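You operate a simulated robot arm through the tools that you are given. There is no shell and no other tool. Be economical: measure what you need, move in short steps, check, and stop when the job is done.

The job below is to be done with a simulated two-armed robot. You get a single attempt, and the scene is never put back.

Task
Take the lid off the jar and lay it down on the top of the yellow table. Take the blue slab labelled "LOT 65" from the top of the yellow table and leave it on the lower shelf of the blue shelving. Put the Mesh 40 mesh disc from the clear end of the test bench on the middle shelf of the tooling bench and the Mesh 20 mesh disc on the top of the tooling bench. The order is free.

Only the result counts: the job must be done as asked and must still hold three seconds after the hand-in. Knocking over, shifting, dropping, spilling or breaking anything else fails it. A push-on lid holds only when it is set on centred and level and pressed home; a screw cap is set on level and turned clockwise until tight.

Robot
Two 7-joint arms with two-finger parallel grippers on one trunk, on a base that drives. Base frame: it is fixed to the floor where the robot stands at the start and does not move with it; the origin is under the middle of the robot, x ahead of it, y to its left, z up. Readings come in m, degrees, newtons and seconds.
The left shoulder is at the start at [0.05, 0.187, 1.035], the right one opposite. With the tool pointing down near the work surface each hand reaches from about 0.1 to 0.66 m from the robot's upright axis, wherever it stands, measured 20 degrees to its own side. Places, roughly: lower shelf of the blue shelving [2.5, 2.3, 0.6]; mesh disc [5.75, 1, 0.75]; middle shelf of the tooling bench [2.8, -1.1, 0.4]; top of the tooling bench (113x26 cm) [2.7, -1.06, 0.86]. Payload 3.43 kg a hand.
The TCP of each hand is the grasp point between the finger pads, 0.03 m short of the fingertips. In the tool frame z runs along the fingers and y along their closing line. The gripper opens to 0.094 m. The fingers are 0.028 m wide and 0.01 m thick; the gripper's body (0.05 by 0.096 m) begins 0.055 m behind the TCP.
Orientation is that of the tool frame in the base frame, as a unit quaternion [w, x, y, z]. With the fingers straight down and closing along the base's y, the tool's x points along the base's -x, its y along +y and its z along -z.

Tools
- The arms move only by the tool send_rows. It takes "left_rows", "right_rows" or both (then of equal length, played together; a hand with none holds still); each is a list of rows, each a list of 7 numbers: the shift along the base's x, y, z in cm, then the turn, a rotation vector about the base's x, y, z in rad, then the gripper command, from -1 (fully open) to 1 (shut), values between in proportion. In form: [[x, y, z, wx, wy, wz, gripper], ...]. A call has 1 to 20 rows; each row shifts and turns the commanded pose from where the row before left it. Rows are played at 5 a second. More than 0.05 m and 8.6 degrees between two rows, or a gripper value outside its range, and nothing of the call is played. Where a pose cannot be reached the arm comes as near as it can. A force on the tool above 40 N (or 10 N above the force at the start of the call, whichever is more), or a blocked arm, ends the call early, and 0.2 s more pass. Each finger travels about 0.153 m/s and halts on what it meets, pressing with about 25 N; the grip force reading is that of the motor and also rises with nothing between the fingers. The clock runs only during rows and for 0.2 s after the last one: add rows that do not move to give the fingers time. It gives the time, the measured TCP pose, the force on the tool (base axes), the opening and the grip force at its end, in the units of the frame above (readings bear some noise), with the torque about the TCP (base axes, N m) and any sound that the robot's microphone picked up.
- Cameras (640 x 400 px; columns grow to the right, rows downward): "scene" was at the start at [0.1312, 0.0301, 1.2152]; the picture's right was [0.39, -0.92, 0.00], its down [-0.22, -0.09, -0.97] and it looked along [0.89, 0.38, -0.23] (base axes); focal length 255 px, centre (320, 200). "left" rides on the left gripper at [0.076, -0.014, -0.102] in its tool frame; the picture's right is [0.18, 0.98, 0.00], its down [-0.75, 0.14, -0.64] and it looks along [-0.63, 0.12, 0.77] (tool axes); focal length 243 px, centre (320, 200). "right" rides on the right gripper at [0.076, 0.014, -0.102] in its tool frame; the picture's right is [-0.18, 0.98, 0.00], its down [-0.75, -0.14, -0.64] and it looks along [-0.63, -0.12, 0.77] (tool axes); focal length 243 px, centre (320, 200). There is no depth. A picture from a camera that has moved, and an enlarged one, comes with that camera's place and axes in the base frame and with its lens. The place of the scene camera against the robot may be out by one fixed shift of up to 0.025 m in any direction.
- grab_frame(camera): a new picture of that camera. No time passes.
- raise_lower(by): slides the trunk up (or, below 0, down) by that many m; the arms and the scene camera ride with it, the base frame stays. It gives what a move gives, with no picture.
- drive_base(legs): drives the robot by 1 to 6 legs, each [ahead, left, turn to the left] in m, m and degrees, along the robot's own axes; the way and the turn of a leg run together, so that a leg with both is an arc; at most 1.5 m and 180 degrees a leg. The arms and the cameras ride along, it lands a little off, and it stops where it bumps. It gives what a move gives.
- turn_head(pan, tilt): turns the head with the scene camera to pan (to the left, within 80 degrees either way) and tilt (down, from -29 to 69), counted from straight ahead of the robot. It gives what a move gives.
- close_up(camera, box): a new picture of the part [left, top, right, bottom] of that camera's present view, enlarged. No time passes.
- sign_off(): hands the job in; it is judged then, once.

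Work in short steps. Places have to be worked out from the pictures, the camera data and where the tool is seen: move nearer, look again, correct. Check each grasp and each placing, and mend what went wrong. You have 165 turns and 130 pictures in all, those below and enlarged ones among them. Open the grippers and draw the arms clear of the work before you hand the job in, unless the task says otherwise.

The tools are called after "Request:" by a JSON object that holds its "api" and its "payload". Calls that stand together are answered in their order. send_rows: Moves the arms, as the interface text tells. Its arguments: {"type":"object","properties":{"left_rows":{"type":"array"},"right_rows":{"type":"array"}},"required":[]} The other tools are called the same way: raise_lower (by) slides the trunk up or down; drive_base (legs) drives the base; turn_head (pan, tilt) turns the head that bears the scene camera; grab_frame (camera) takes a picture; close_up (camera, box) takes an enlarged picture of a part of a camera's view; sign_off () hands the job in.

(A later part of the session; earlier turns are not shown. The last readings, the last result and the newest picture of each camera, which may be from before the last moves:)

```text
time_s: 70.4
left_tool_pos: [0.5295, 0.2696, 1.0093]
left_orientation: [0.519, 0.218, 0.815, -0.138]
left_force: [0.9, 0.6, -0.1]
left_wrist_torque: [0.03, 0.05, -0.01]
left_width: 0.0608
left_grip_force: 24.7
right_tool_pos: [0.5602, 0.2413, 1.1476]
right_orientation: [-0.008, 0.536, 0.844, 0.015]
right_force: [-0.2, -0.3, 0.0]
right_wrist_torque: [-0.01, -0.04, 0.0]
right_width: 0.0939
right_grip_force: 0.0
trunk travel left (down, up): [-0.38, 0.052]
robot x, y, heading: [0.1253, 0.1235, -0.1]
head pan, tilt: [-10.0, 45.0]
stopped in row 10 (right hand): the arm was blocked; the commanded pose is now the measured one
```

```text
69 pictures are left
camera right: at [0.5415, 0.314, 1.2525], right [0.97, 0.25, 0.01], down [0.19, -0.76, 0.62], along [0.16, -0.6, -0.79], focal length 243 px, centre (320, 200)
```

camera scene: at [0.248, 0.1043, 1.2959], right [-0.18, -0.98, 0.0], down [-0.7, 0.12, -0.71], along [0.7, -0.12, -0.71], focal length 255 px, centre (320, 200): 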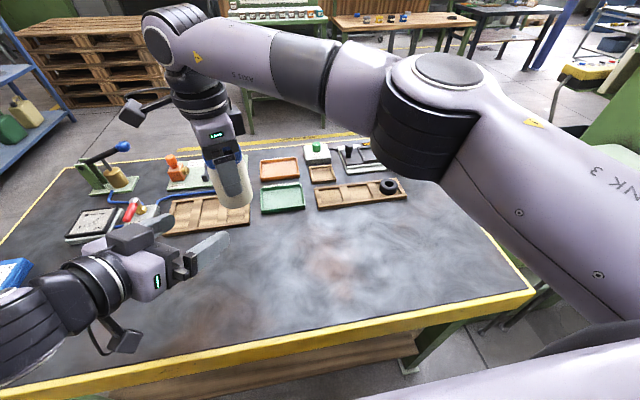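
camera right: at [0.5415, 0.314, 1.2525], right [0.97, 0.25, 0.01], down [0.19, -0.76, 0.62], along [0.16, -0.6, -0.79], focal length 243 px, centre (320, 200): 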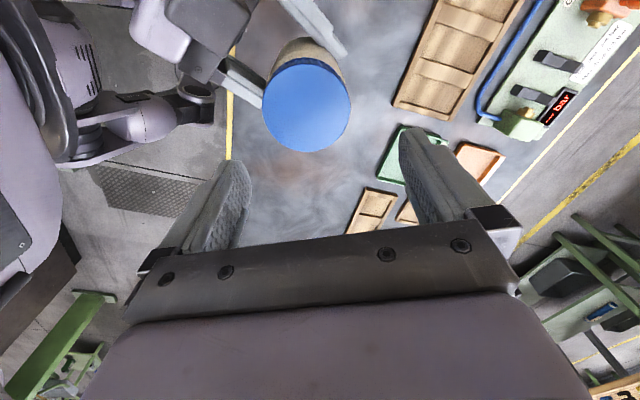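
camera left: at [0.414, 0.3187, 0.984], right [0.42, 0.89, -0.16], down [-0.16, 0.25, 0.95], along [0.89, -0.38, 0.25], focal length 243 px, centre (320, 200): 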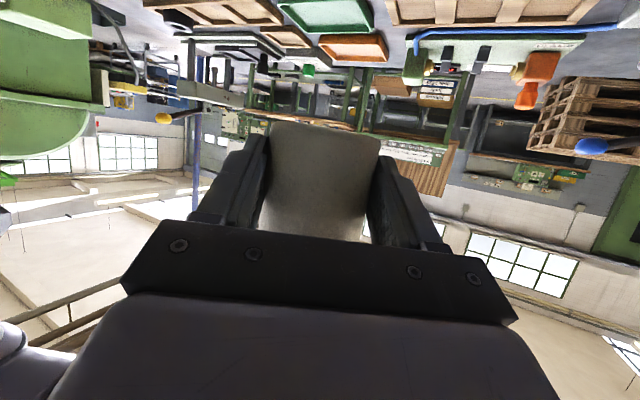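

The right can't get over the lid this high. I lower the jar with the left by 5 cm and 3 cm ahead, where the right reaches better.

Request:
{"api": "send_rows", "payload": {"left_rows": [[0.6, 0, -1, 0, 0, 0, 1], [0.6, 0, -1, 0, 0, 0, 1], [0.6, 0, -1, 0, 0, 0, 1], [0.6, 0, -1, 0, 0, 0, 1], [0.6, 0, -1, 0, 0, 0, 1], [0, 0, 0, 0, 0, 0, 1]]}}

Request:
{"api": "grab_frame", "payload": {"camera": "right"}}

```text
time_s: 71.8
left_tool_pos: [0.5592, 0.2685, 0.9583]
left_orientation: [0.52, 0.219, 0.814, -0.138]
left_force: [0.7, 0.3, -0.3]
left_wrist_torque: [0.03, 0.03, 0.01]
left_width: 0.0609
left_grip_force: 24.6
right_tool_pos: [0.5605, 0.2422, 1.1465]
right_orientation: [-0.008, 0.535, 0.845, 0.015]
right_force: [0.4, -0.4, -0.2]
right_wrist_torque: [0.01, -0.01, 0.0]
right_width: 0.0939
right_grip_force: 0.1
trunk travel left (down, up): [-0.38, 0.052]
robot x, y, heading: [0.1211, 0.1279, 0.1]
head pan, tilt: [-10.0, 45.0]
```

```text
68 pictures are left
camera right: at [0.5411, 0.3145, 1.2527], right [0.97, 0.25, 0.01], down [0.19, -0.76, 0.62], along [0.17, -0.6, -0.79], focal length 243 px, centre (320, 200)
```

right: 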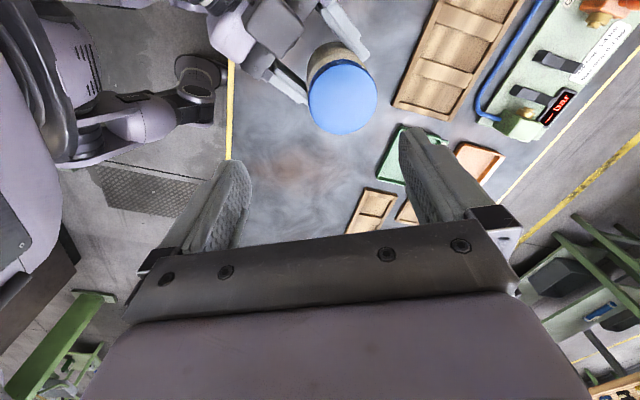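

It followed fully; I bring it a bit further toward the right side.

Request:
{"api": "send_rows", "payload": {"left_rows": [[0.7, -1, -0.5, 0, 0, 0, 1], [0.7, -1, -0.5, 0, 0, 0, 1], [0.7, -1, -0.5, 0, 0, 0, 1], [0, 0, 0, 0, 0, 0, 1]]}}

Request:
{"api": "send_rows", "payload": {"right_rows": [[1.5, 0, -1, 0, 0, 0, -1], [1.5, 0, -1, 0, 0, 0, -1], [1, 0, -1, 0, 0, 0, -1], [0, 0, -1, 0.01, -0.02, 0, -1], [0, 0, 0, 0, 0, 0, -1]]}}

Request:
{"api": "grab_frame", "payload": {"camera": "right"}}

```text
time_s: 72.8
left_tool_pos: [0.5813, 0.2396, 0.9448]
left_orientation: [0.521, 0.218, 0.814, -0.137]
left_force: [0.3, 0.3, -0.9]
left_wrist_torque: [0.02, 0.08, -0.02]
left_width: 0.0611
left_grip_force: 25.3
right_tool_pos: [0.5606, 0.242, 1.1478]
right_orientation: [-0.007, 0.535, 0.845, 0.015]
right_force: [-0.4, 0.7, 1.2]
right_wrist_torque: [0.0, 0.03, 0.01]
right_width: 0.0941
right_grip_force: 0.1
trunk travel left (down, up): [-0.38, 0.052]
robot x, y, heading: [0.123, 0.1246, -0.0]
head pan, tilt: [-10.0, 45.0]
```

```text
time_s: 74.0
left_tool_pos: [0.58, 0.239, 0.9446]
left_orientation: [0.52, 0.217, 0.815, -0.136]
left_force: [-0.3, -0.6, 0.0]
left_wrist_torque: [0.05, 0.04, -0.01]
left_width: 0.0608
left_grip_force: 25.1
right_tool_pos: [0.6102, 0.2276, 1.1123]
right_orientation: [-0.003, 0.545, 0.838, 0.029]
right_force: [-0.5, 0.6, 0.5]
right_wrist_torque: [0.02, -0.02, -0.02]
right_width: 0.094
right_grip_force: 0.0
right hand out of reach, approached as far as the arm can: row 3
trunk travel left (down, up): [-0.38, 0.052]
robot x, y, heading: [0.1221, 0.1258, -0.0]
head pan, tilt: [-10.0, 45.0]
```

```text
67 pictures are left
camera right: at [0.5904, 0.2985, 1.2181], right [0.97, 0.23, 0.04], down [0.16, -0.78, 0.61], along [0.17, -0.58, -0.79], focal length 243 px, centre (320, 200)
```

right: 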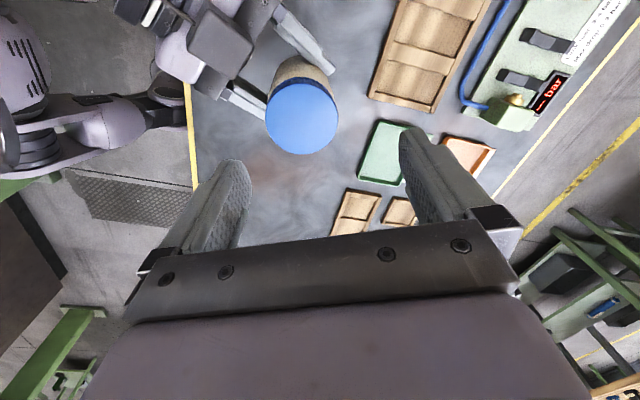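

Lid is at about [0.596, 0.232], top z≈1.021. I level the right tool (it was 3° tilted), centre it and look before descending.

Request:
{"api": "send_rows", "payload": {"right_rows": [[-0.7, 0.2, -1.5, -0.026, 0.013, 0, -1], [-0.7, 0.25, -1.5, -0.026, 0.014, 0, -1], [0, 0, 0, 0, 0, 0, -1]]}}

Request:
{"api": "grab_frame", "payload": {"camera": "right"}}

```text
time_s: 74.8
left_tool_pos: [0.5803, 0.239, 0.9428]
left_orientation: [0.521, 0.218, 0.814, -0.137]
left_force: [-0.7, -0.6, 0.0]
left_wrist_torque: [0.03, 0.09, -0.03]
left_width: 0.0609
left_grip_force: 24.5
right_tool_pos: [0.5982, 0.23, 1.0853]
right_orientation: [0.0, 0.548, 0.837, 0.001]
right_force: [0.4, 0.2, -1.3]
right_wrist_torque: [0.0, -0.01, 0.01]
right_width: 0.094
right_grip_force: 0.1
trunk travel left (down, up): [-0.38, 0.052]
robot x, y, heading: [0.1217, 0.1234, -0.4]
head pan, tilt: [-10.0, 45.0]
```

```text
66 pictures are left
camera right: at [0.5823, 0.306, 1.1874], right [0.97, 0.22, 0.0], down [0.17, -0.75, 0.64], along [0.14, -0.62, -0.77], focal length 243 px, centre (320, 200)
```

right: 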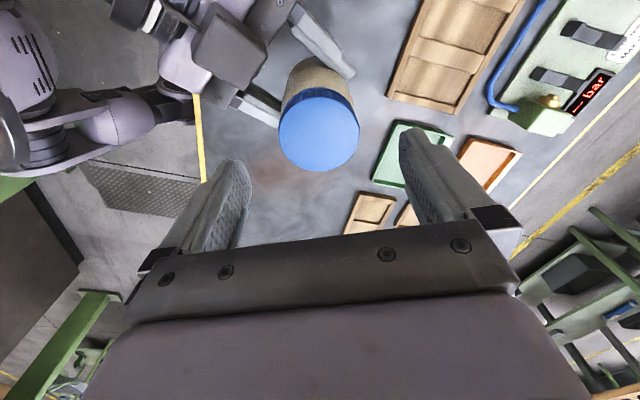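

Level again; lid at [0.598, 0.235]. I nudge +5 mm in y, descend and close on the lid.

Request:
{"api": "send_rows", "payload": {"right_rows": [[0, 0.5, -2, 0, 0, 0, -1], [0, 0, -2, 0, 0, 0, -1], [0, 0, -1.5, 0, 0, 0, -1], [0, 0, 0, 0, 0, 0, -1], [0, 0, 0, 0, 0, 0, 0], [0, 0, 0, 0, 0, 0, 0.4], [0, 0, 0, 0, 0, 0, 1], [0, 0, 0, 0, 0, 0, 1]]}}

Request:
{"api": "grab_frame", "payload": {"camera": "right"}}

```text
time_s: 76.6
left_tool_pos: [0.5806, 0.2405, 0.9429]
left_orientation: [0.518, 0.219, 0.815, -0.138]
left_force: [10.1, 4.1, -13.5]
left_wrist_torque: [-0.51, 0.63, 0.02]
left_width: 0.061
left_grip_force: 25.5
right_tool_pos: [0.5948, 0.2391, 1.0271]
right_orientation: [-0.001, 0.544, 0.839, -0.004]
right_force: [-10.1, -3.4, 13.0]
right_wrist_torque: [0.25, 0.49, 0.06]
right_width: 0.0574
right_grip_force: 25.0
trunk travel left (down, up): [-0.38, 0.052]
robot x, y, heading: [0.1251, 0.1256, 0.0]
head pan, tilt: [-10.0, 45.0]
```

```text
65 pictures are left
camera right: at [0.5789, 0.3155, 1.1285], right [0.97, 0.23, -0.01], down [0.18, -0.74, 0.65], along [0.15, -0.63, -0.76], focal length 243 px, centre (320, 200)
```

right: 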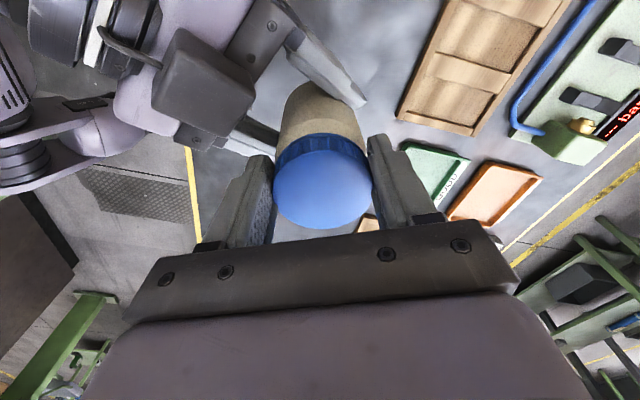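

Gripped but the tips press on the jar's shoulder (13 N up, 10 N in x). I reopen a little, rise 5 mm, shift −3 mm in x, and close again.

Request:
{"api": "send_rows", "payload": {"right_rows": [[0, 0, 0, 0, 0, 0, -0.3], [-0.3, 0.1, 0.5, 0, 0, 0, -0.3], [0, 0, 0, 0, 0, 0, 0.2], [0, 0, 0, 0, 0, 0, 1], [0, 0, 0, 0, 0, 0, 1], [0, 0, 0, 0, 0, 0, 1]]}}

```text
time_s: 78.0
left_tool_pos: [0.5799, 0.2387, 0.9468]
left_orientation: [0.523, 0.22, 0.811, -0.139]
left_force: [-11.7, -0.2, 10.8]
left_wrist_torque: [0.28, -0.9, -0.13]
left_width: 0.0612
left_grip_force: 25.2
right_tool_pos: [0.5913, 0.24, 1.0273]
right_orientation: [-0.002, 0.543, 0.84, -0.006]
right_force: [11.8, -0.3, -13.8]
right_wrist_torque: [-0.24, -0.13, 0.14]
right_width: 0.0605
right_grip_force: 25.3
trunk travel left (down, up): [-0.38, 0.052]
robot x, y, heading: [0.1238, 0.1225, -0.6]
head pan, tilt: [-10.0, 45.0]
```

Forces flipped, width changed to 0.0605. I look at what the fingers touch.

Request:
{"api": "grab_frame", "payload": {"camera": "right"}}

Request:
{"api": "grab_frame", "payload": {"camera": "scene"}}

```text
64 pictures are left
camera right: at [0.5748, 0.3173, 1.1297], right [0.97, 0.23, -0.01], down [0.18, -0.74, 0.65], along [0.15, -0.63, -0.76], focal length 243 px, centre (320, 200)
```

right: 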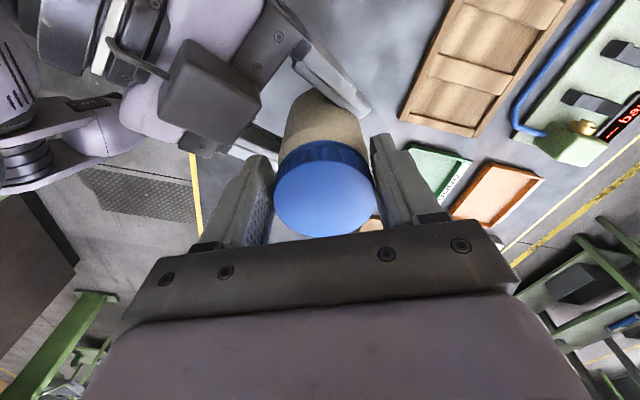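

```text
63 pictures are left
camera scene: at [0.248, 0.1043, 1.296], right [-0.18, -0.98, 0.0], down [-0.7, 0.12, -0.71], along [0.7, -0.12, -0.71], focal length 255 px, centre (320, 200)
```

scene: 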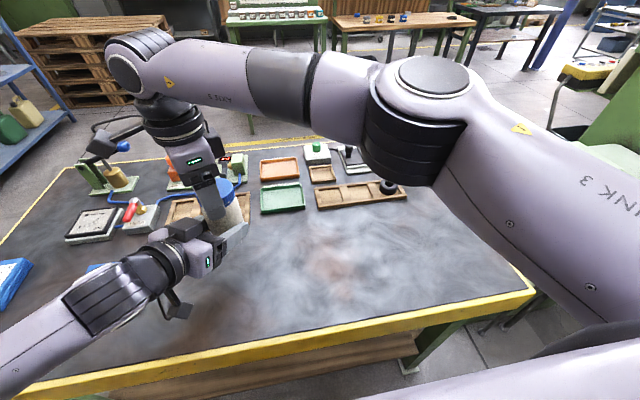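

The −0.3 command wasn't open enough (≈0.061). I open properly, set height and close.

Request:
{"api": "send_rows", "payload": {"right_rows": [[0, 0, 0, 0, 0, 0, -0.8], [0, 0, 0, 0, 0, 0, -0.8], [0, 0, 0, 0, 0, 0, -0.8]]}}

Request:
{"api": "grab_frame", "payload": {"camera": "right"}}

```text
time_s: 78.8
left_tool_pos: [0.5813, 0.2399, 0.9452]
left_orientation: [0.52, 0.219, 0.814, -0.137]
left_force: [-0.6, 0.5, -0.2]
left_wrist_torque: [0.05, 0.05, 0.06]
left_width: 0.0606
left_grip_force: 25.2
right_tool_pos: [0.5916, 0.2398, 1.0296]
right_orientation: [0.0, 0.544, 0.839, -0.005]
right_force: [-0.6, 0.3, -0.6]
right_wrist_torque: [-0.01, 0.02, 0.0]
right_width: 0.0845
right_grip_force: 0.1
trunk travel left (down, up): [-0.38, 0.052]
robot x, y, heading: [0.1213, 0.127, -0.2]
head pan, tilt: [-10.0, 45.0]
```

```text
62 pictures are left
camera right: at [0.5746, 0.3175, 1.1319], right [0.97, 0.23, -0.01], down [0.18, -0.74, 0.65], along [0.15, -0.63, -0.76], focal length 243 px, centre (320, 200)
```

right: 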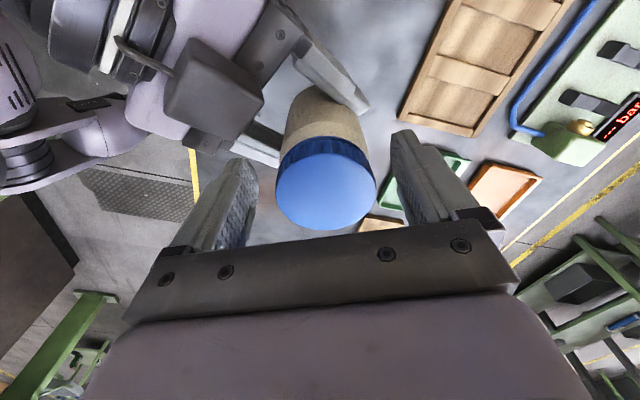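

Lid measured at [0.597, 0.237, top 1.019]. I centre (+5, −3 mm), raise 2 mm and close.

Request:
{"api": "send_rows", "payload": {"right_rows": [[0.5, -0.3, 0.2, 0, 0, 0, -0.8], [0, 0, 0, 0, 0, 0, -0.8], [0, 0, 0, 0, 0, 0, 0], [0, 0, 0, 0, 0, 0, 1], [0, 0, 0, 0, 0, 0, 1]]}}

Request:
{"api": "grab_frame", "payload": {"camera": "right"}}

```text
time_s: 80.0
left_tool_pos: [0.5808, 0.2396, 0.945]
left_orientation: [0.521, 0.219, 0.814, -0.137]
left_force: [11.2, 4.1, -0.4]
left_wrist_torque: [-0.15, 0.66, 0.18]
left_width: 0.061
left_grip_force: 25.3
right_tool_pos: [0.5951, 0.2375, 1.0337]
right_orientation: [0.0, 0.543, 0.84, -0.005]
right_force: [-10.8, -2.9, -1.6]
right_wrist_torque: [-0.15, 0.35, -0.08]
right_width: 0.0572
right_grip_force: 25.0
trunk travel left (down, up): [-0.38, 0.052]
robot x, y, heading: [0.1223, 0.1233, -0.2]
head pan, tilt: [-10.0, 45.0]
```

```text
61 pictures are left
camera right: at [0.5783, 0.3148, 1.1343], right [0.97, 0.24, -0.01], down [0.19, -0.74, 0.65], along [0.15, -0.63, -0.76], focal length 243 px, centre (320, 200)
```

right: 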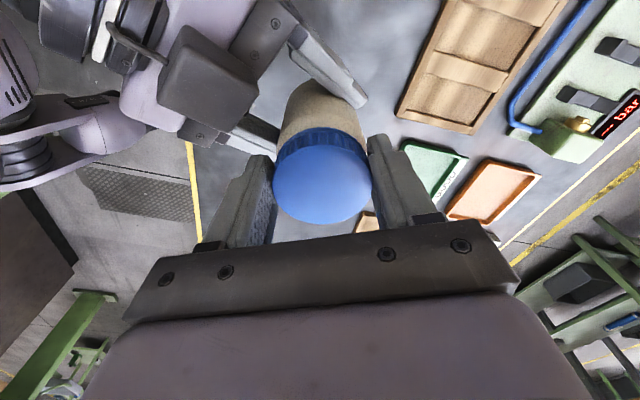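

Good vertical fit; I relieve x by 2 mm while twisting CCW ~24°.

Request:
{"api": "send_rows", "payload": {"right_rows": [[-0.25, -0.05, 0, 0, 0, 0, 1], [0, 0, 0, 0, 0, 0.14, 1], [0, 0, 0.03, 0, 0, 0.14, 1], [0, 0, 0.03, 0, 0, 0.14, 1]]}}

Request:
{"api": "grab_frame", "payload": {"camera": "right"}}

```text
time_s: 81.0
left_tool_pos: [0.5812, 0.2419, 0.9439]
left_orientation: [0.52, 0.217, 0.815, -0.136]
left_force: [4.5, 20.2, -1.1]
left_wrist_torque: [-1.18, 0.43, 0.31]
left_width: 0.0615
left_grip_force: 24.7
right_tool_pos: [0.5878, 0.2409, 1.0305]
right_orientation: [0.002, 0.349, 0.937, -0.006]
right_force: [-4.2, -19.4, 0.4]
right_wrist_torque: [-0.56, 0.05, -0.21]
right_width: 0.0564
right_grip_force: 25.1
trunk travel left (down, up): [-0.38, 0.052]
robot x, y, heading: [0.1221, 0.1252, -0.2]
head pan, tilt: [-10.0, 45.0]
```

```text
60 pictures are left
camera right: at [0.5414, 0.304, 1.1328], right [0.78, 0.62, -0.01], down [0.48, -0.59, 0.65], along [0.4, -0.51, -0.76], focal length 243 px, centre (320, 200)
```

right: 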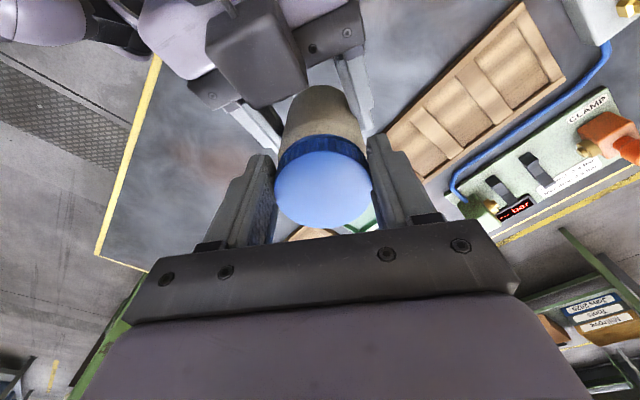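

The lid centre stays at [0.597, 0.2345] while my TCP has drifted ~1 cm off it, giving a side force. I open, look, and re-centre precisely.

Request:
{"api": "send_rows", "payload": {"right_rows": [[0, 0, 0, 0, 0, 0, -0.8], [0, 0, 0, 0, 0, 0, -0.8], [0, 0, 0, 0, 0, 0, -0.8]]}}

Request:
{"api": "grab_frame", "payload": {"camera": "right"}}

```text
time_s: 81.8
left_tool_pos: [0.5803, 0.2393, 0.9449]
left_orientation: [0.519, 0.219, 0.814, -0.138]
left_force: [0.1, 0.4, 0.4]
left_wrist_torque: [0.01, 0.05, 0.02]
left_width: 0.0609
left_grip_force: 25.8
right_tool_pos: [0.5894, 0.2415, 1.0301]
right_orientation: [0.002, 0.351, 0.936, -0.004]
right_force: [-0.3, 0.0, 0.1]
right_wrist_torque: [-0.04, 0.0, -0.01]
right_width: 0.0847
right_grip_force: 0.1
trunk travel left (down, up): [-0.38, 0.052]
robot x, y, heading: [0.1215, 0.1229, 0.0]
head pan, tilt: [-10.0, 45.0]
```

```text
59 pictures are left
camera right: at [0.5416, 0.3047, 1.1329], right [0.78, 0.62, 0.0], down [0.48, -0.59, 0.65], along [0.4, -0.51, -0.76], focal length 243 px, centre (320, 200)
```

right: 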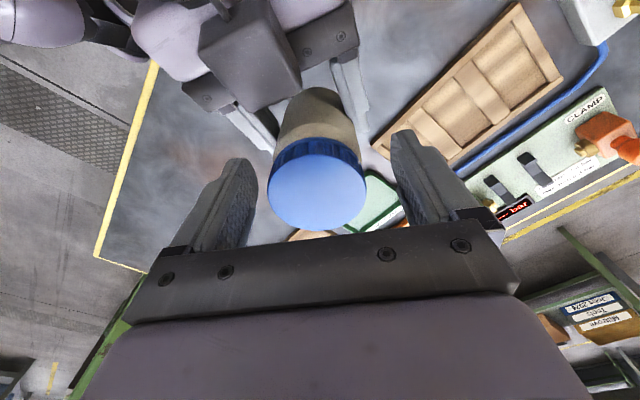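

I shift by (+4.5, −6 mm), close and twist again.

Request:
{"api": "send_rows", "payload": {"right_rows": [[0.45, -0.6, 0.1, 0, 0, 0, -0.8], [0, 0, 0, 0, 0, 0, -0.8], [0, 0, 0, 0, 0, 0, 0], [0, 0, 0, 0, 0, 0, 1], [0, 0, 0, 0, 0, 0, 1]]}}

Request:
{"api": "send_rows", "payload": {"right_rows": [[0, 0, 0, 0, 0, 0.14, 1], [0, 0, 0.02, 0, 0, 0.14, 1], [0, 0, 0.02, 0, 0, 0.14, 1]]}}

Request:
{"api": "grab_frame", "payload": {"camera": "right"}}

```text
time_s: 83.0
left_tool_pos: [0.5819, 0.2407, 0.9444]
left_orientation: [0.521, 0.218, 0.814, -0.136]
left_force: [11.4, 11.6, -0.4]
left_wrist_torque: [-0.63, 0.76, 0.24]
left_width: 0.061
left_grip_force: 24.8
right_tool_pos: [0.5887, 0.2393, 1.0313]
right_orientation: [0.002, 0.345, 0.939, -0.007]
right_force: [-12.3, -11.2, -0.8]
right_wrist_torque: [-0.29, 0.35, -0.17]
right_width: 0.0565
right_grip_force: 25.4
trunk travel left (down, up): [-0.38, 0.052]
robot x, y, heading: [0.1197, 0.1199, -0.0]
head pan, tilt: [-10.0, 45.0]
```

```text
time_s: 83.8
left_tool_pos: [0.5809, 0.2406, 0.943]
left_orientation: [0.519, 0.218, 0.816, -0.136]
left_force: [6.3, 22.8, -2.0]
left_wrist_torque: [-1.21, 0.22, 0.52]
left_width: 0.0615
left_grip_force: 24.9
right_tool_pos: [0.5902, 0.2378, 1.0311]
right_orientation: [0.004, 0.142, 0.99, -0.009]
right_force: [-6.5, -23.2, 2.8]
right_wrist_torque: [-0.77, 0.42, -0.31]
right_width: 0.0567
right_grip_force: 25.2
trunk travel left (down, up): [-0.38, 0.052]
robot x, y, heading: [0.1196, 0.1269, -0.5]
head pan, tilt: [-10.0, 45.0]
```

```text
58 pictures are left
camera right: at [0.5214, 0.2764, 1.1325], right [0.45, 0.89, -0.01], down [0.68, -0.34, 0.65], along [0.58, -0.31, -0.76], focal length 243 px, centre (320, 200)
```

right: 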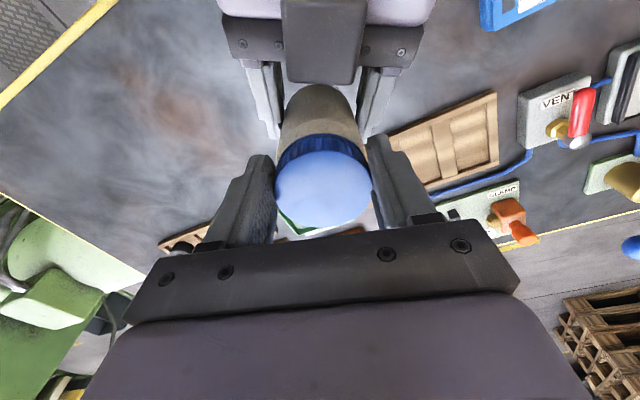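

Turning proceeds but with a side load. I relieve it by shifting −7 mm in y while gripped and check the force.

Request:
{"api": "send_rows", "payload": {"right_rows": [[0, -0.4, 0, 0, 0, 0, 1], [0, -0.4, 0, 0, 0, 0, 1], [0, 0, 0, 0, 0, 0, 1]]}}

Request:
{"api": "send_rows", "payload": {"right_rows": [[0, 0, 0.02, 0, 0, 0.14, 1], [0, 0, 0.02, 0, 0, 0.14, 1], [0, 0, 0, 0, 0, 0, 1]]}}

Request:
{"api": "grab_frame", "payload": {"camera": "right"}}

Request:
{"api": "grab_frame", "payload": {"camera": "left"}}

```text
time_s: 84.6
left_tool_pos: [0.5791, 0.2391, 0.9431]
left_orientation: [0.519, 0.218, 0.815, -0.139]
left_force: [6.3, 3.7, -7.2]
left_wrist_torque: [-0.34, 0.82, 0.14]
left_width: 0.0604
left_grip_force: 25.2
right_tool_pos: [0.5888, 0.2332, 1.0307]
right_orientation: [0.003, 0.14, 0.99, -0.003]
right_force: [-5.7, -3.8, 5.5]
right_wrist_torque: [0.09, -0.17, -0.06]
right_width: 0.0567
right_grip_force: 24.7
trunk travel left (down, up): [-0.38, 0.052]
robot x, y, heading: [0.1222, 0.1264, -0.2]
head pan, tilt: [-10.0, 45.0]
```

```text
time_s: 85.4
left_tool_pos: [0.5799, 0.2409, 0.9439]
left_orientation: [0.52, 0.219, 0.814, -0.137]
left_force: [7.2, 10.9, -3.6]
left_wrist_torque: [-0.87, 0.36, 0.31]
left_width: 0.0601
left_grip_force: 25.3
right_tool_pos: [0.5895, 0.2329, 1.0317]
right_orientation: [0.004, 0.001, 1.0, -0.005]
right_force: [-8.1, -11.4, 3.5]
right_wrist_torque: [-0.04, 0.38, -0.12]
right_width: 0.0563
right_grip_force: 25.4
trunk travel left (down, up): [-0.38, 0.052]
robot x, y, heading: [0.123, 0.1269, -0.2]
head pan, tilt: [-10.0, 45.0]
```

```text
57 pictures are left
camera right: at [0.5132, 0.2488, 1.1337], right [0.19, 0.98, -0.01], down [0.75, -0.14, 0.65], along [0.64, -0.13, -0.76], focal length 243 px, centre (320, 200)
```

right: 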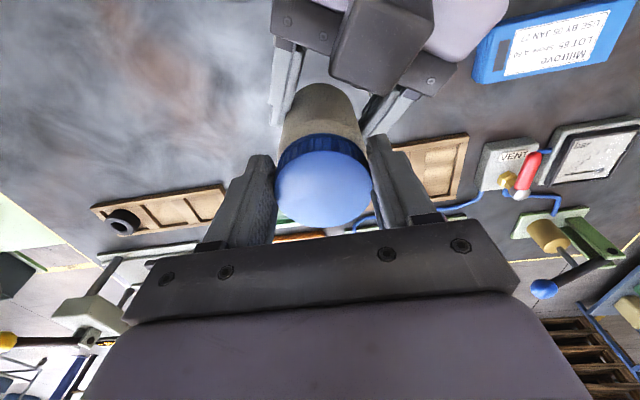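

```text
56 pictures are left
camera left: at [0.4659, 0.2897, 0.9181], right [0.42, 0.89, -0.16], down [-0.16, 0.25, 0.95], along [0.89, -0.38, 0.25], focal length 243 px, centre (320, 200)
```

left: 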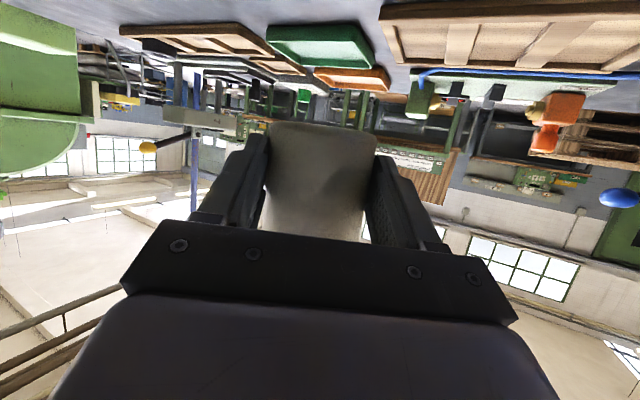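

Yaw has come 66° with low torque. I test by lifting 6 mm: if free, the force stays small.

Request:
{"api": "send_rows", "payload": {"right_rows": [[0, 0, 0.3, 0, 0, 0, 1], [0, 0, 0.3, 0, 0, 0, 1], [0, 0, 0, 0, 0, 0, 1]]}}

Request:
{"api": "grab_frame", "payload": {"camera": "right"}}

```text
time_s: 86.2
left_tool_pos: [0.5806, 0.2394, 0.9484]
left_orientation: [0.523, 0.219, 0.812, -0.138]
left_force: [3.1, 13.9, 13.5]
left_wrist_torque: [-1.0, 0.0, 0.3]
left_width: 0.0609
left_grip_force: 24.7
right_tool_pos: [0.5902, 0.2318, 1.0364]
right_orientation: [0.004, 0.003, 1.0, -0.007]
right_force: [-2.3, -12.9, -16.8]
right_wrist_torque: [-0.34, 0.19, -0.13]
right_width: 0.0566
right_grip_force: 24.9
trunk travel left (down, up): [-0.38, 0.052]
robot x, y, heading: [0.1237, 0.1256, -0.4]
head pan, tilt: [-10.0, 45.0]
```

```text
55 pictures are left
camera right: at [0.5136, 0.2488, 1.1388], right [0.19, 0.98, -0.01], down [0.75, -0.14, 0.65], along [0.64, -0.13, -0.76], focal length 243 px, centre (320, 200)
```

right: 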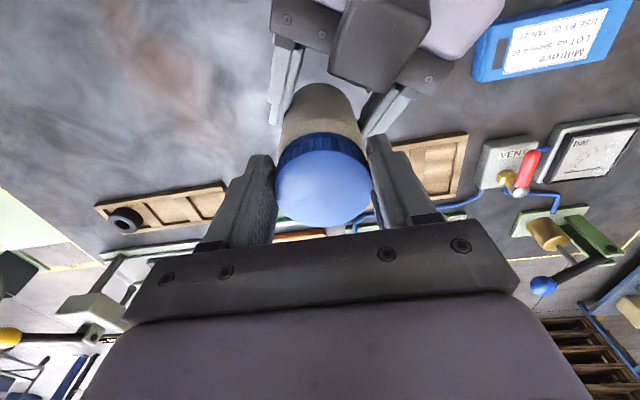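

Still threaded (17 N). I go back down, twist on to about +25°, then regrip for another stroke.

Request:
{"api": "send_rows", "payload": {"right_rows": [[0, -0.2, -0.4, 0, 0, 0, 1], [0, 0, 0.02, 0, 0, 0.14, 1], [0, 0, 0.02, 0, 0, 0.14, 1], [0, 0, 0.02, 0, 0, 0.14, 1], [0, 0, 0, 0, 0, 0, -0.9], [0, 0, 0, 0, 0, 0, -0.9], [0.6, 0, 0, 0, 0, 0, -0.9], [0, 0, 0, 0, 0, -0.145, -0.9], [0, 0, 0, 0, 0, -0.145, -0.9], [0, 0, 0, 0, 0, -0.145, -0.9], [0, 0, 0, 0, 0, -0.145, -0.9], [0, 0, 0, 0, 0, -0.145, -0.9], [0, 0, 0, 0, 0, -0.145, -0.9], [0, 0, 0, 0, 0, -0.145, -0.9], [0, 0, 0, 0, 0, -0.145, -0.9], [0, 0, 0, 0, 0, -0.145, -0.9], [0, 0, 0, 0, 0, -0.145, -0.9], [0, 0, 0, 0, 0, 0, -0.9]]}}

Request:
{"api": "grab_frame", "payload": {"camera": "right"}}

```text
time_s: 90.0
left_tool_pos: [0.5804, 0.2393, 0.943]
left_orientation: [0.52, 0.219, 0.814, -0.138]
left_force: [0.1, -0.4, 0.5]
left_wrist_torque: [0.06, 0.09, -0.01]
left_width: 0.0593
left_grip_force: 24.7
right_tool_pos: [0.5954, 0.2312, 1.0355]
right_orientation: [0.002, 0.496, 0.868, -0.007]
right_force: [0.3, -0.1, -0.2]
right_wrist_torque: [0.0, 0.0, 0.01]
right_width: 0.0893
right_grip_force: 0.1
trunk travel left (down, up): [-0.38, 0.052]
robot x, y, heading: [0.1214, 0.1255, -0.1]
head pan, tilt: [-10.0, 45.0]
```

```text
54 pictures are left
camera right: at [0.5706, 0.3064, 1.1365], right [0.94, 0.34, -0.01], down [0.26, -0.71, 0.65], along [0.22, -0.61, -0.76], focal length 243 px, centre (320, 200)
```

right: 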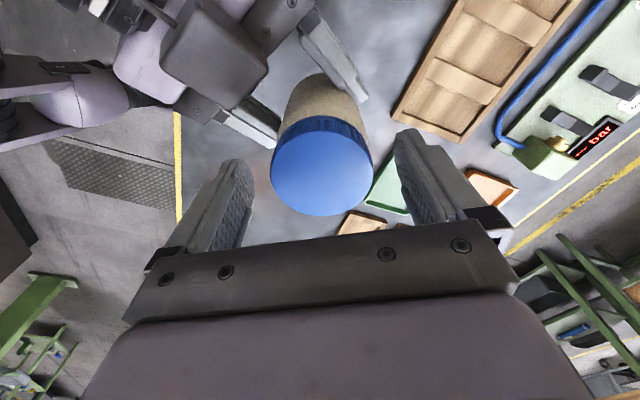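

Low torque during twisting suggests the thread is turning. Second stroke: re-centre slightly, close, twist 80°.

Request:
{"api": "send_rows", "payload": {"right_rows": [[-0.2, 0.4, -0.2, 0, 0, 0, -0.9], [0, 0, 0, 0, 0, 0, 0], [0, 0, 0, 0, 0, 0, 1], [0, 0, 0, 0, 0, 0, 1], [0, 0, 0, 0, 0, 0.14, 1], [0, 0, 0.02, 0, 0, 0.14, 1], [0, 0, 0.02, 0, 0, 0.14, 1], [0, 0, 0.02, 0, 0, 0.14, 1]]}}

Request:
{"api": "grab_frame", "payload": {"camera": "right"}}

Request:
{"api": "send_rows", "payload": {"right_rows": [[0, 0, 0.02, 0, 0, 0.14, 1], [0, 0, 0.02, 0, 0, 0.14, 1], [0, 0, 0.02, 0, 0, 0.14, 1], [0, 0, 0.02, 0, 0, 0.14, 1], [0, 0, 0.02, 0, 0, 0.14, 1], [0, 0, 0.02, 0, 0, 0.14, 1]]}}

Request:
{"api": "grab_frame", "payload": {"camera": "right"}}

```text
time_s: 91.8
left_tool_pos: [0.5811, 0.2413, 0.9445]
left_orientation: [0.52, 0.218, 0.815, -0.137]
left_force: [4.3, 8.2, -0.8]
left_wrist_torque: [-0.54, 0.52, 0.16]
left_width: 0.0593
left_grip_force: 25.1
right_tool_pos: [0.5928, 0.2331, 1.0336]
right_orientation: [0.003, 0.234, 0.972, -0.006]
right_force: [-4.5, -7.6, 1.1]
right_wrist_torque: [-0.11, -0.13, -0.07]
right_width: 0.0574
right_grip_force: 25.3
trunk travel left (down, up): [-0.38, 0.052]
robot x, y, heading: [0.1189, 0.1275, -0.3]
head pan, tilt: [-10.0, 45.0]
```

```text
53 pictures are left
camera right: at [0.5326, 0.2836, 1.1347], right [0.61, 0.79, -0.01], down [0.6, -0.46, 0.65], along [0.51, -0.4, -0.76], focal length 243 px, centre (320, 200)
```

right: 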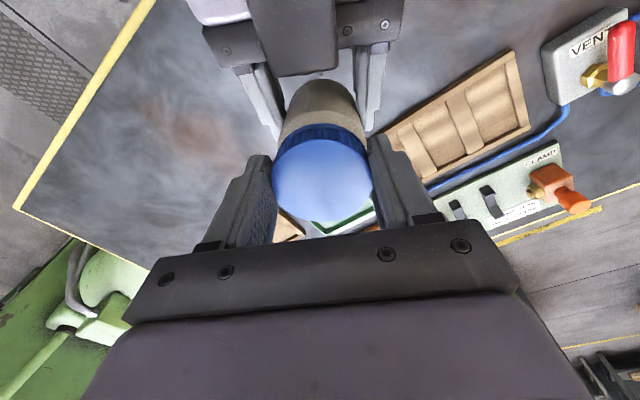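

```text
time_s: 93.2
left_tool_pos: [0.5812, 0.241, 0.9432]
left_orientation: [0.519, 0.218, 0.815, -0.136]
left_force: [2.7, 24.1, -0.4]
left_wrist_torque: [-1.12, 0.05, 0.48]
left_width: 0.0606
left_grip_force: 24.9
right_tool_pos: [0.593, 0.2325, 1.0346]
right_orientation: [0.003, -0.182, 0.983, -0.008]
right_force: [-2.9, -23.6, -0.9]
right_wrist_torque: [-1.04, 0.36, -0.2]
right_width: 0.0572
right_grip_force: 25.5
trunk travel left (down, up): [-0.38, 0.052]
robot x, y, heading: [0.1202, 0.1262, -0.3]
head pan, tilt: [-10.0, 45.0]
```

```text
52 pictures are left
camera right: at [0.5167, 0.2209, 1.1364], right [-0.18, 0.98, -0.01], down [0.75, 0.15, 0.65], along [0.64, 0.1, -0.76], focal length 243 px, centre (320, 200)
```

right: 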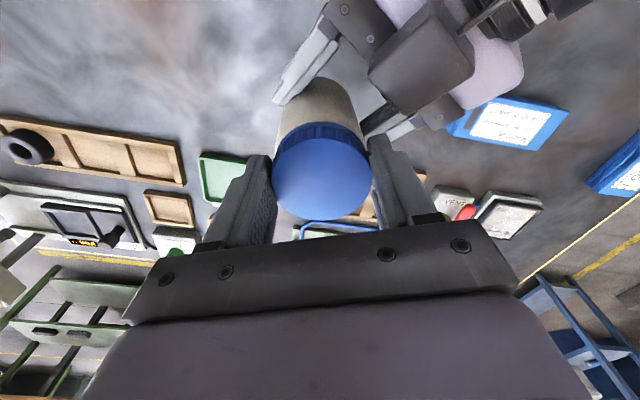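

Vertical force stays ~0 while rising, consistent with unscrewing. Third stroke.

Request:
{"api": "send_rows", "payload": {"right_rows": [[0, -0.3, 0, 0, 0, 0, -0.9], [0, 0, 0, 0, 0, 0, -0.9], [0, 0, 0, 0, 0, -0.145, -0.9], [0, 0, 0, 0, 0, -0.145, -0.9], [0, 0, 0, 0, 0, -0.145, -0.9], [0, 0, 0, 0, 0, -0.145, -0.9], [0, 0, 0, 0, 0, -0.145, -0.9], [0, 0, 0, 0, 0, -0.145, -0.9], [0, 0, 0, 0, 0, -0.145, -0.9], [0, 0, 0, 0, 0, -0.145, -0.9], [0, 0, 0, 0, 0, -0.145, -0.9], [0, 0, 0, 0, 0, -0.145, -0.9], [0, 0, 0, 0, 0, -0.145, -0.9], [0, 0, 0, 0, 0, 0, 0], [0, 0, 0, 0, 0, 0, 1], [0, 0, 0, 0, 0, 0, 1], [0, 0, 0, 0, 0, 0, 1]]}}

Request:
{"api": "grab_frame", "payload": {"camera": "right"}}

Request:
{"api": "send_rows", "payload": {"right_rows": [[0, 0, 0.02, 0, 0, 0.14, 1], [0, 0, 0.02, 0, 0, 0.14, 1], [0, 0, 0.02, 0, 0, 0.14, 1], [0, 0, 0.02, 0, 0, 0.14, 1], [0, -0.1, 0.02, 0, 0, 0.14, 1], [0, -0.1, 0.02, 0, 0, 0.14, 1], [0, -0.1, 0.02, 0, 0, 0.14, 1], [0, -0.1, 0.02, 0, 0, 0.14, 1], [0, -0.1, 0.02, 0, 0, 0.14, 1], [0, 0, 0.02, 0, 0, 0.14, 1], [0, 0, 0, 0, 0, 0, 1]]}}

Request:
{"api": "grab_frame", "payload": {"camera": "right"}}

```text
time_s: 96.8
left_tool_pos: [0.5797, 0.2389, 0.9446]
left_orientation: [0.519, 0.22, 0.814, -0.14]
left_force: [-10.9, -3.2, 0.1]
left_wrist_torque: [0.15, -0.48, -0.16]
left_width: 0.0595
left_grip_force: 25.2
right_tool_pos: [0.595, 0.2313, 1.035]
right_orientation: [0.002, 0.578, 0.816, -0.005]
right_force: [10.4, 2.5, -1.8]
right_wrist_torque: [0.12, -0.35, 0.01]
right_width: 0.0576
right_grip_force: 25.0
trunk travel left (down, up): [-0.38, 0.052]
robot x, y, heading: [0.124, 0.1202, -0.3]
head pan, tilt: [-10.0, 45.0]
```

```text
51 pictures are left
camera right: at [0.5839, 0.3099, 1.1364], right [0.99, 0.15, 0.0], down [0.12, -0.75, 0.65], along [0.1, -0.64, -0.76], focal length 243 px, centre (320, 200)
```

right: 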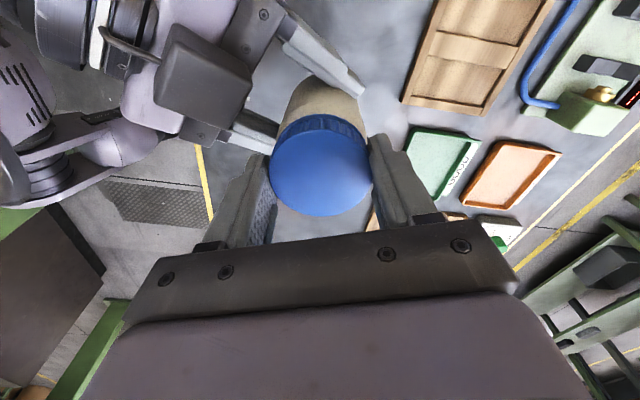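

```text
time_s: 99.2
left_tool_pos: [0.5803, 0.2383, 0.9441]
left_orientation: [0.52, 0.219, 0.814, -0.138]
left_force: [-1.8, -10.6, 0.2]
left_wrist_torque: [0.82, -0.04, -0.07]
left_width: 0.0594
left_grip_force: 25.2
right_tool_pos: [0.5921, 0.2282, 1.0363]
right_orientation: [0.004, -0.087, 0.996, -0.003]
right_force: [1.3, 11.4, -0.3]
right_wrist_torque: [0.16, -0.03, -0.04]
right_width: 0.0576
right_grip_force: 24.6
trunk travel left (down, up): [-0.38, 0.052]
robot x, y, heading: [0.1225, 0.1205, -0.5]
head pan, tilt: [-10.0, 45.0]
```

```text
50 pictures are left
camera right: at [0.5154, 0.2306, 1.1383], right [0.01, 1.0, 0.0], down [0.76, -0.01, 0.65], along [0.65, -0.01, -0.76], focal length 243 px, centre (320, 200)
```

right: 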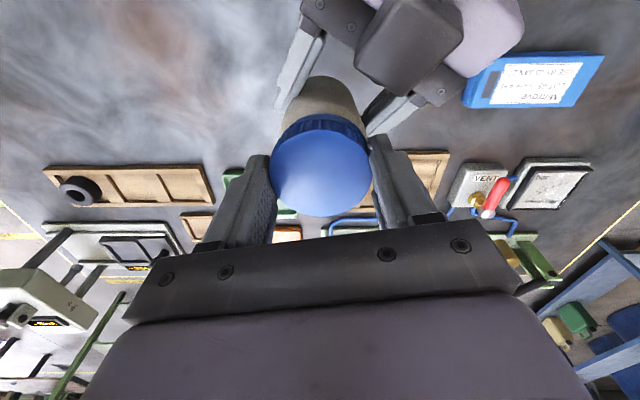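

Torque is nearly nil now. Pull test: raise 8 mm.

Request:
{"api": "send_rows", "payload": {"right_rows": [[0, 0.3, 0.3, 0, 0, 0, 1], [0, 0, 0.3, 0, 0, 0, 1], [0, 0, 0.2, 0, 0, 0, 1]]}}

Request:
{"api": "grab_frame", "payload": {"camera": "right"}}

```text
time_s: 100.0
left_tool_pos: [0.5812, 0.2416, 0.9433]
left_orientation: [0.52, 0.218, 0.815, -0.137]
left_force: [-0.2, 0.6, 0.3]
left_wrist_torque: [0.06, 0.05, 0.0]
left_width: 0.0595
left_grip_force: 25.1
right_tool_pos: [0.5939, 0.2294, 1.0461]
right_orientation: [0.004, -0.083, 0.997, -0.004]
right_force: [-0.4, 0.2, -0.3]
right_wrist_torque: [-0.01, -0.02, 0.02]
right_width: 0.0575
right_grip_force: 24.9
trunk travel left (down, up): [-0.38, 0.052]
robot x, y, heading: [0.1242, 0.1254, -0.3]
head pan, tilt: [-10.0, 45.0]
```

```text
49 pictures are left
camera right: at [0.5155, 0.2325, 1.1473], right [0.02, 1.0, -0.01], down [0.76, -0.01, 0.65], along [0.65, -0.02, -0.76], focal length 243 px, centre (320, 200)
```

right: 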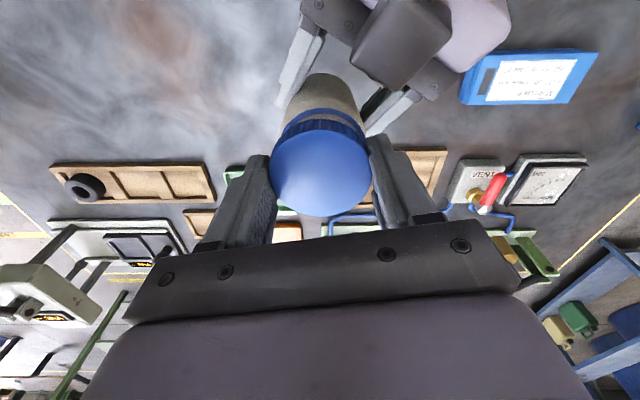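

The lid is off. I lift it clear, and carry it to the free area at about [0.55, −0.02].

Request:
{"api": "send_rows", "payload": {"right_rows": [[0, 0, 2, 0, 0, 0, 1], [0, 0, 3, 0, 0, 0, 1], [-0.7, -3.1, 0, 0, 0, 0, 1], [-0.7, -3.1, 0, 0, 0, 0, 1], [-0.7, -3.1, -1, 0, 0, 0, 1], [-0.7, -3.1, -2, 0, 0, 0, 1], [-0.7, -3.1, -3, 0, 0, 0, 1], [-0.7, -3.1, -3, 0, 0, 0, 1], [0, -3.1, -3, 0, 0, 0, 1], [0, -3.1, -3, 0, 0, 0, 1], [0, 0, -3, 0, 0, 0, 1], [0, 0, 0, 0, 0, 0, 1]]}}

Request:
{"api": "grab_frame", "payload": {"camera": "scene"}}

Request:
{"api": "grab_frame", "payload": {"camera": "right"}}

```text
time_s: 102.6
left_tool_pos: [0.58, 0.24, 0.9448]
left_orientation: [0.519, 0.219, 0.814, -0.138]
left_force: [-0.1, 0.9, -0.4]
left_wrist_torque: [0.06, 0.08, 0.0]
left_width: 0.0594
left_grip_force: 25.1
right_tool_pos: [0.5487, -0.0189, 0.914]
right_orientation: [0.004, -0.085, 0.996, -0.004]
right_force: [-0.6, -0.6, 0.6]
right_wrist_torque: [0.01, -0.02, 0.03]
right_width: 0.0574
right_grip_force: 25.6
trunk travel left (down, up): [-0.38, 0.052]
robot x, y, heading: [0.1245, 0.1245, 0.1]
head pan, tilt: [-10.0, 45.0]
```

```text
48 pictures are left
camera scene: at [0.248, 0.1043, 1.296], right [-0.18, -0.98, 0.0], down [-0.7, 0.12, -0.71], along [0.7, -0.12, -0.71], focal length 255 px, centre (320, 200)
```

scene: 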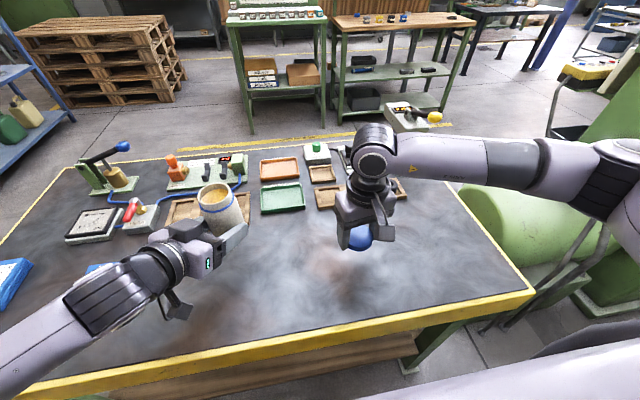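

```text
47 pictures are left
camera right: at [0.4713, -0.0161, 1.0162], right [0.02, 1.0, -0.01], down [0.76, -0.01, 0.65], along [0.65, -0.02, -0.76], focal length 243 px, centre (320, 200)
```

right: 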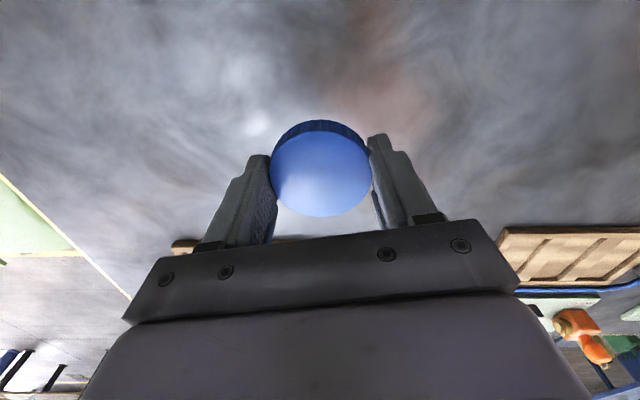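

Clear area below. I lower the lid: 6.5 cm then small steps until contact shows.

Request:
{"api": "send_rows", "payload": {"right_rows": [[0, 0, -3, 0, 0, 0, 1], [0, 0, -3, 0, 0, 0, 1], [0, 0, -0.5, 0, 0, 0, 1], [0, 0, -0.3, 0, 0, 0, 1], [0, 0, -0.3, 0, 0, 0, 1], [0, 0, -0.3, 0, 0, 0, 1], [0, 0, 0, 0, 0, 0, 1]]}}

Request:
{"api": "grab_frame", "payload": {"camera": "right"}}

```text
time_s: 104.2
left_tool_pos: [0.5795, 0.2394, 0.9436]
left_orientation: [0.52, 0.22, 0.814, -0.138]
left_force: [-0.7, -0.5, -0.1]
left_wrist_torque: [0.03, 0.06, 0.04]
left_width: 0.0595
left_grip_force: 25.0
right_tool_pos: [0.5527, -0.0177, 0.8402]
right_orientation: [0.005, -0.084, 0.996, -0.004]
right_force: [-0.8, -0.8, -0.3]
right_wrist_torque: [0.0, 0.01, 0.02]
right_width: 0.0573
right_grip_force: 25.3
trunk travel left (down, up): [-0.38, 0.052]
robot x, y, heading: [0.123, 0.1254, -0.3]
head pan, tilt: [-10.0, 45.0]
```

```text
46 pictures are left
camera right: at [0.4738, -0.015, 0.9414], right [0.02, 1.0, -0.01], down [0.76, -0.01, 0.65], along [0.65, -0.02, -0.76], focal length 243 px, centre (320, 200)
```

right: 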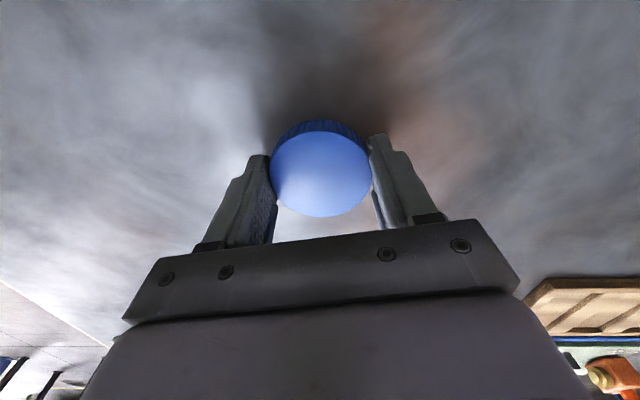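

Not touching yet; I continue in 3 mm steps.

Request:
{"api": "send_rows", "payload": {"right_rows": [[0, 0, -0.3, 0, 0, 0, 1], [0, 0, -0.2, 0, 0, 0, 1], [0, 0, -0.2, 0, 0, 0, 1], [0, 0, -0.2, 0, 0, 0, 1], [0, 0, -0.2, 0, 0, 0, 1]]}}

```text
time_s: 105.4
left_tool_pos: [0.5805, 0.2398, 0.9429]
left_orientation: [0.52, 0.218, 0.815, -0.137]
left_force: [-0.1, -0.8, -0.6]
left_wrist_torque: [0.0, 0.04, 0.03]
left_width: 0.0591
left_grip_force: 25.0
right_tool_pos: [0.5517, -0.0187, 0.8309]
right_orientation: [0.004, -0.085, 0.996, -0.003]
right_force: [-0.5, -1.6, 2.2]
right_wrist_torque: [0.08, 0.05, 0.02]
right_width: 0.0577
right_grip_force: 24.6
trunk travel left (down, up): [-0.38, 0.052]
robot x, y, heading: [0.1241, 0.125, -0.3]
head pan, tilt: [-10.0, 45.0]
```

Contact begins (2 N at TCP 0.831, fitting table z≈0.80). One more millimetre, then open and rise.

Request:
{"api": "send_rows", "payload": {"right_rows": [[0, 0, -0.15, 0, 0, 0, 1], [0, 0, 0, 0, 0, 0, 0], [0, 0, 0, 0, 0, 0, -0.7], [0, 0, 0, 0, 0, 0, -1], [0, 0, 0, 0, 0, 0, -1], [0, 0, 3, 0, 0, 0, -1], [0, 0, 4, 0, 0, 0, -1], [0, 0, 4, 0, 0, 0, -1], [0, 0, 4, 0, 0, 0, -1], [0, 0, 4, 0, 0, 0, -1]]}}

Request:
{"api": "grab_frame", "payload": {"camera": "right"}}

Request:
{"api": "grab_frame", "payload": {"camera": "scene"}}

```text
time_s: 106.3
left_tool_pos: [0.5804, 0.2384, 0.943]
left_orientation: [0.52, 0.22, 0.814, -0.139]
left_force: [0.7, -0.1, -0.3]
left_wrist_torque: [0.05, 0.07, -0.02]
left_width: 0.0592
left_grip_force: 25.1
right_tool_pos: [0.555, -0.0245, 0.8316]
right_orientation: [0.007, -0.081, 0.997, -0.01]
right_force: [-2.6, -9.7, 13.0]
right_wrist_torque: [0.31, 0.38, 0.33]
right_width: 0.0885
right_grip_force: 0.0
trunk travel left (down, up): [-0.38, 0.052]
robot x, y, heading: [0.1233, 0.1249, -0.3]
head pan, tilt: [-10.0, 45.0]
stopped in row 4 (right hand): the force on the tool passed its limit at 49 N (the readings are from after the stop); the commanded pose is now the measured one
```

```text
45 pictures are left
camera right: at [0.476, -0.0199, 0.9322], right [0.02, 1.0, -0.02], down [0.76, -0.01, 0.65], along [0.65, -0.03, -0.76], focal length 243 px, centre (320, 200)
```

right: 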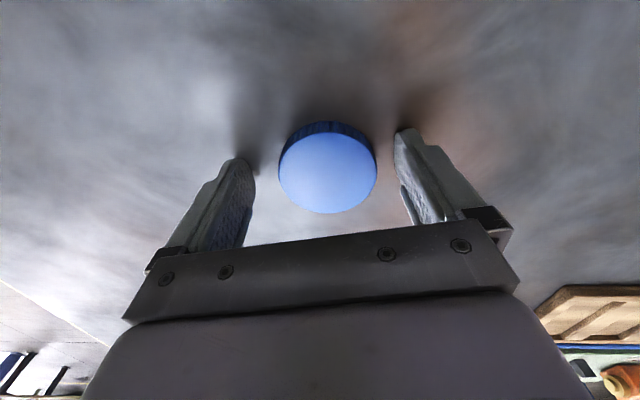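

```text
44 pictures are left
camera scene: at [0.2471, 0.1033, 1.2959], right [-0.18, -0.98, 0.0], down [-0.7, 0.13, -0.71], along [0.7, -0.13, -0.71], focal length 255 px, centre (320, 200)
```

scene: 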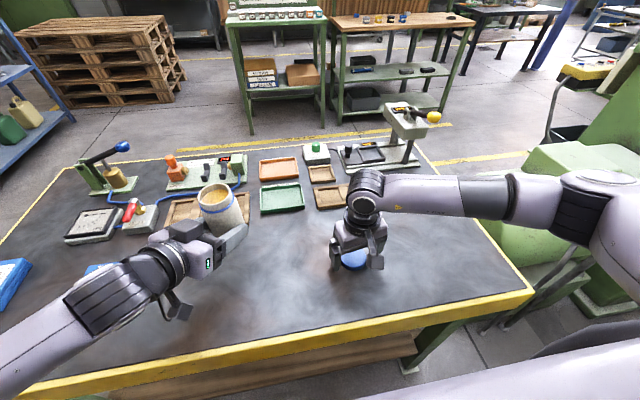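

The lid lies flat on the table (fingertips just touched the table at 0.80). I raise the right hand, turn it to about −115° and go above the open jar for the hand-over.

Request:
{"api": "send_rows", "payload": {"right_rows": [[0, 0.4, 3, 0, 0, 0, -1], [0, 0, 4, 0, 0, 0, -1], [0, 0, 4.5, 0, 0, 0, -1], [0, 0, 4.5, 0, 0, -0.145, -1], [0, 0, 4.5, 0, 0, -0.145, -1], [0, 0, 4.5, 0, 0, -0.145, -1], [0, 0, 0, 0, 0, -0.145, -1], [0, 0, 0, 0, 0, -0.145, -1], [0, 0, 0, 0, 0, -0.145, -1], [0, 0, 0, 0, 0, -0.145, -1], [0.5, 3, 0, 0, 0, -0.145, -1], [0.5, 3, 0, 0, 0, -0.145, -1], [0.5, 3, 0, 0, 0, -0.145, -1], [0.5, 3, 0, 0, 0, -0.145, -1], [0.5, 3, 0, 0, 0, -0.145, -1], [0.5, 3, 0, 0, 0, -0.145, -1], [0.5, 3, 0, 0, 0, -0.145, -1], [0.5, 2.5, 0, 0, 0, -0.145, -1], [0, 2, 0, 0, 0, 0, -1], [0, 0, 0, 0, 0, 0, -1]]}}

Request:
{"api": "grab_frame", "payload": {"camera": "right"}}

Request:
{"api": "grab_frame", "payload": {"camera": "scene"}}

```text
time_s: 110.5
left_tool_pos: [0.5796, 0.2386, 0.9445]
left_orientation: [0.52, 0.219, 0.814, -0.139]
left_force: [-0.8, 0.0, 0.8]
left_wrist_torque: [0.03, 0.06, 0.02]
left_width: 0.0593
left_grip_force: 24.8
right_tool_pos: [0.6032, 0.2232, 1.0803]
right_orientation: [-0.008, 0.853, 0.522, -0.01]
right_force: [-0.5, -0.2, 0.0]
right_wrist_torque: [-0.01, -0.02, 0.02]
right_width: 0.0943
right_grip_force: 0.1
trunk travel left (down, up): [-0.38, 0.052]
robot x, y, heading: [0.1239, 0.1239, -0.0]
head pan, tilt: [-10.0, 45.0]
```

```text
43 pictures are left
camera right: at [0.6543, 0.2857, 1.1816], right [0.79, -0.61, -0.02], down [-0.45, -0.61, 0.65], along [-0.41, -0.51, -0.76], focal length 243 px, centre (320, 200)
```

right: 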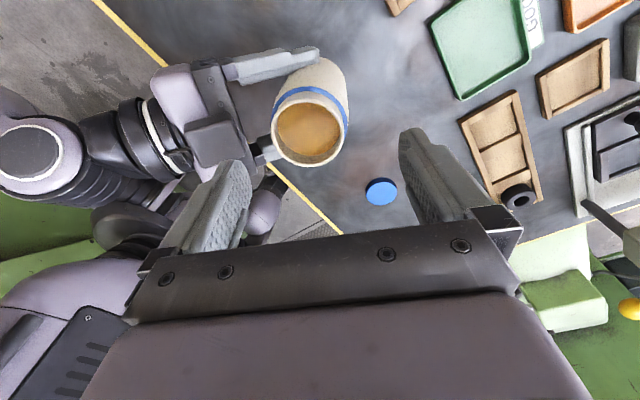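

```text
42 pictures are left
camera scene: at [0.2478, 0.104, 1.296], right [-0.18, -0.98, 0.0], down [-0.7, 0.13, -0.71], along [0.7, -0.13, -0.71], focal length 255 px, centre (320, 200)
```

scene: 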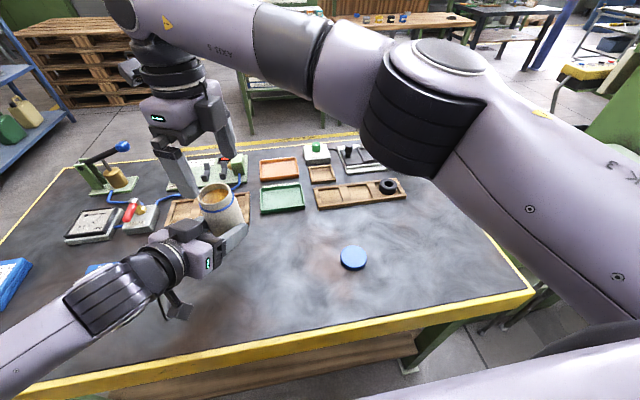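

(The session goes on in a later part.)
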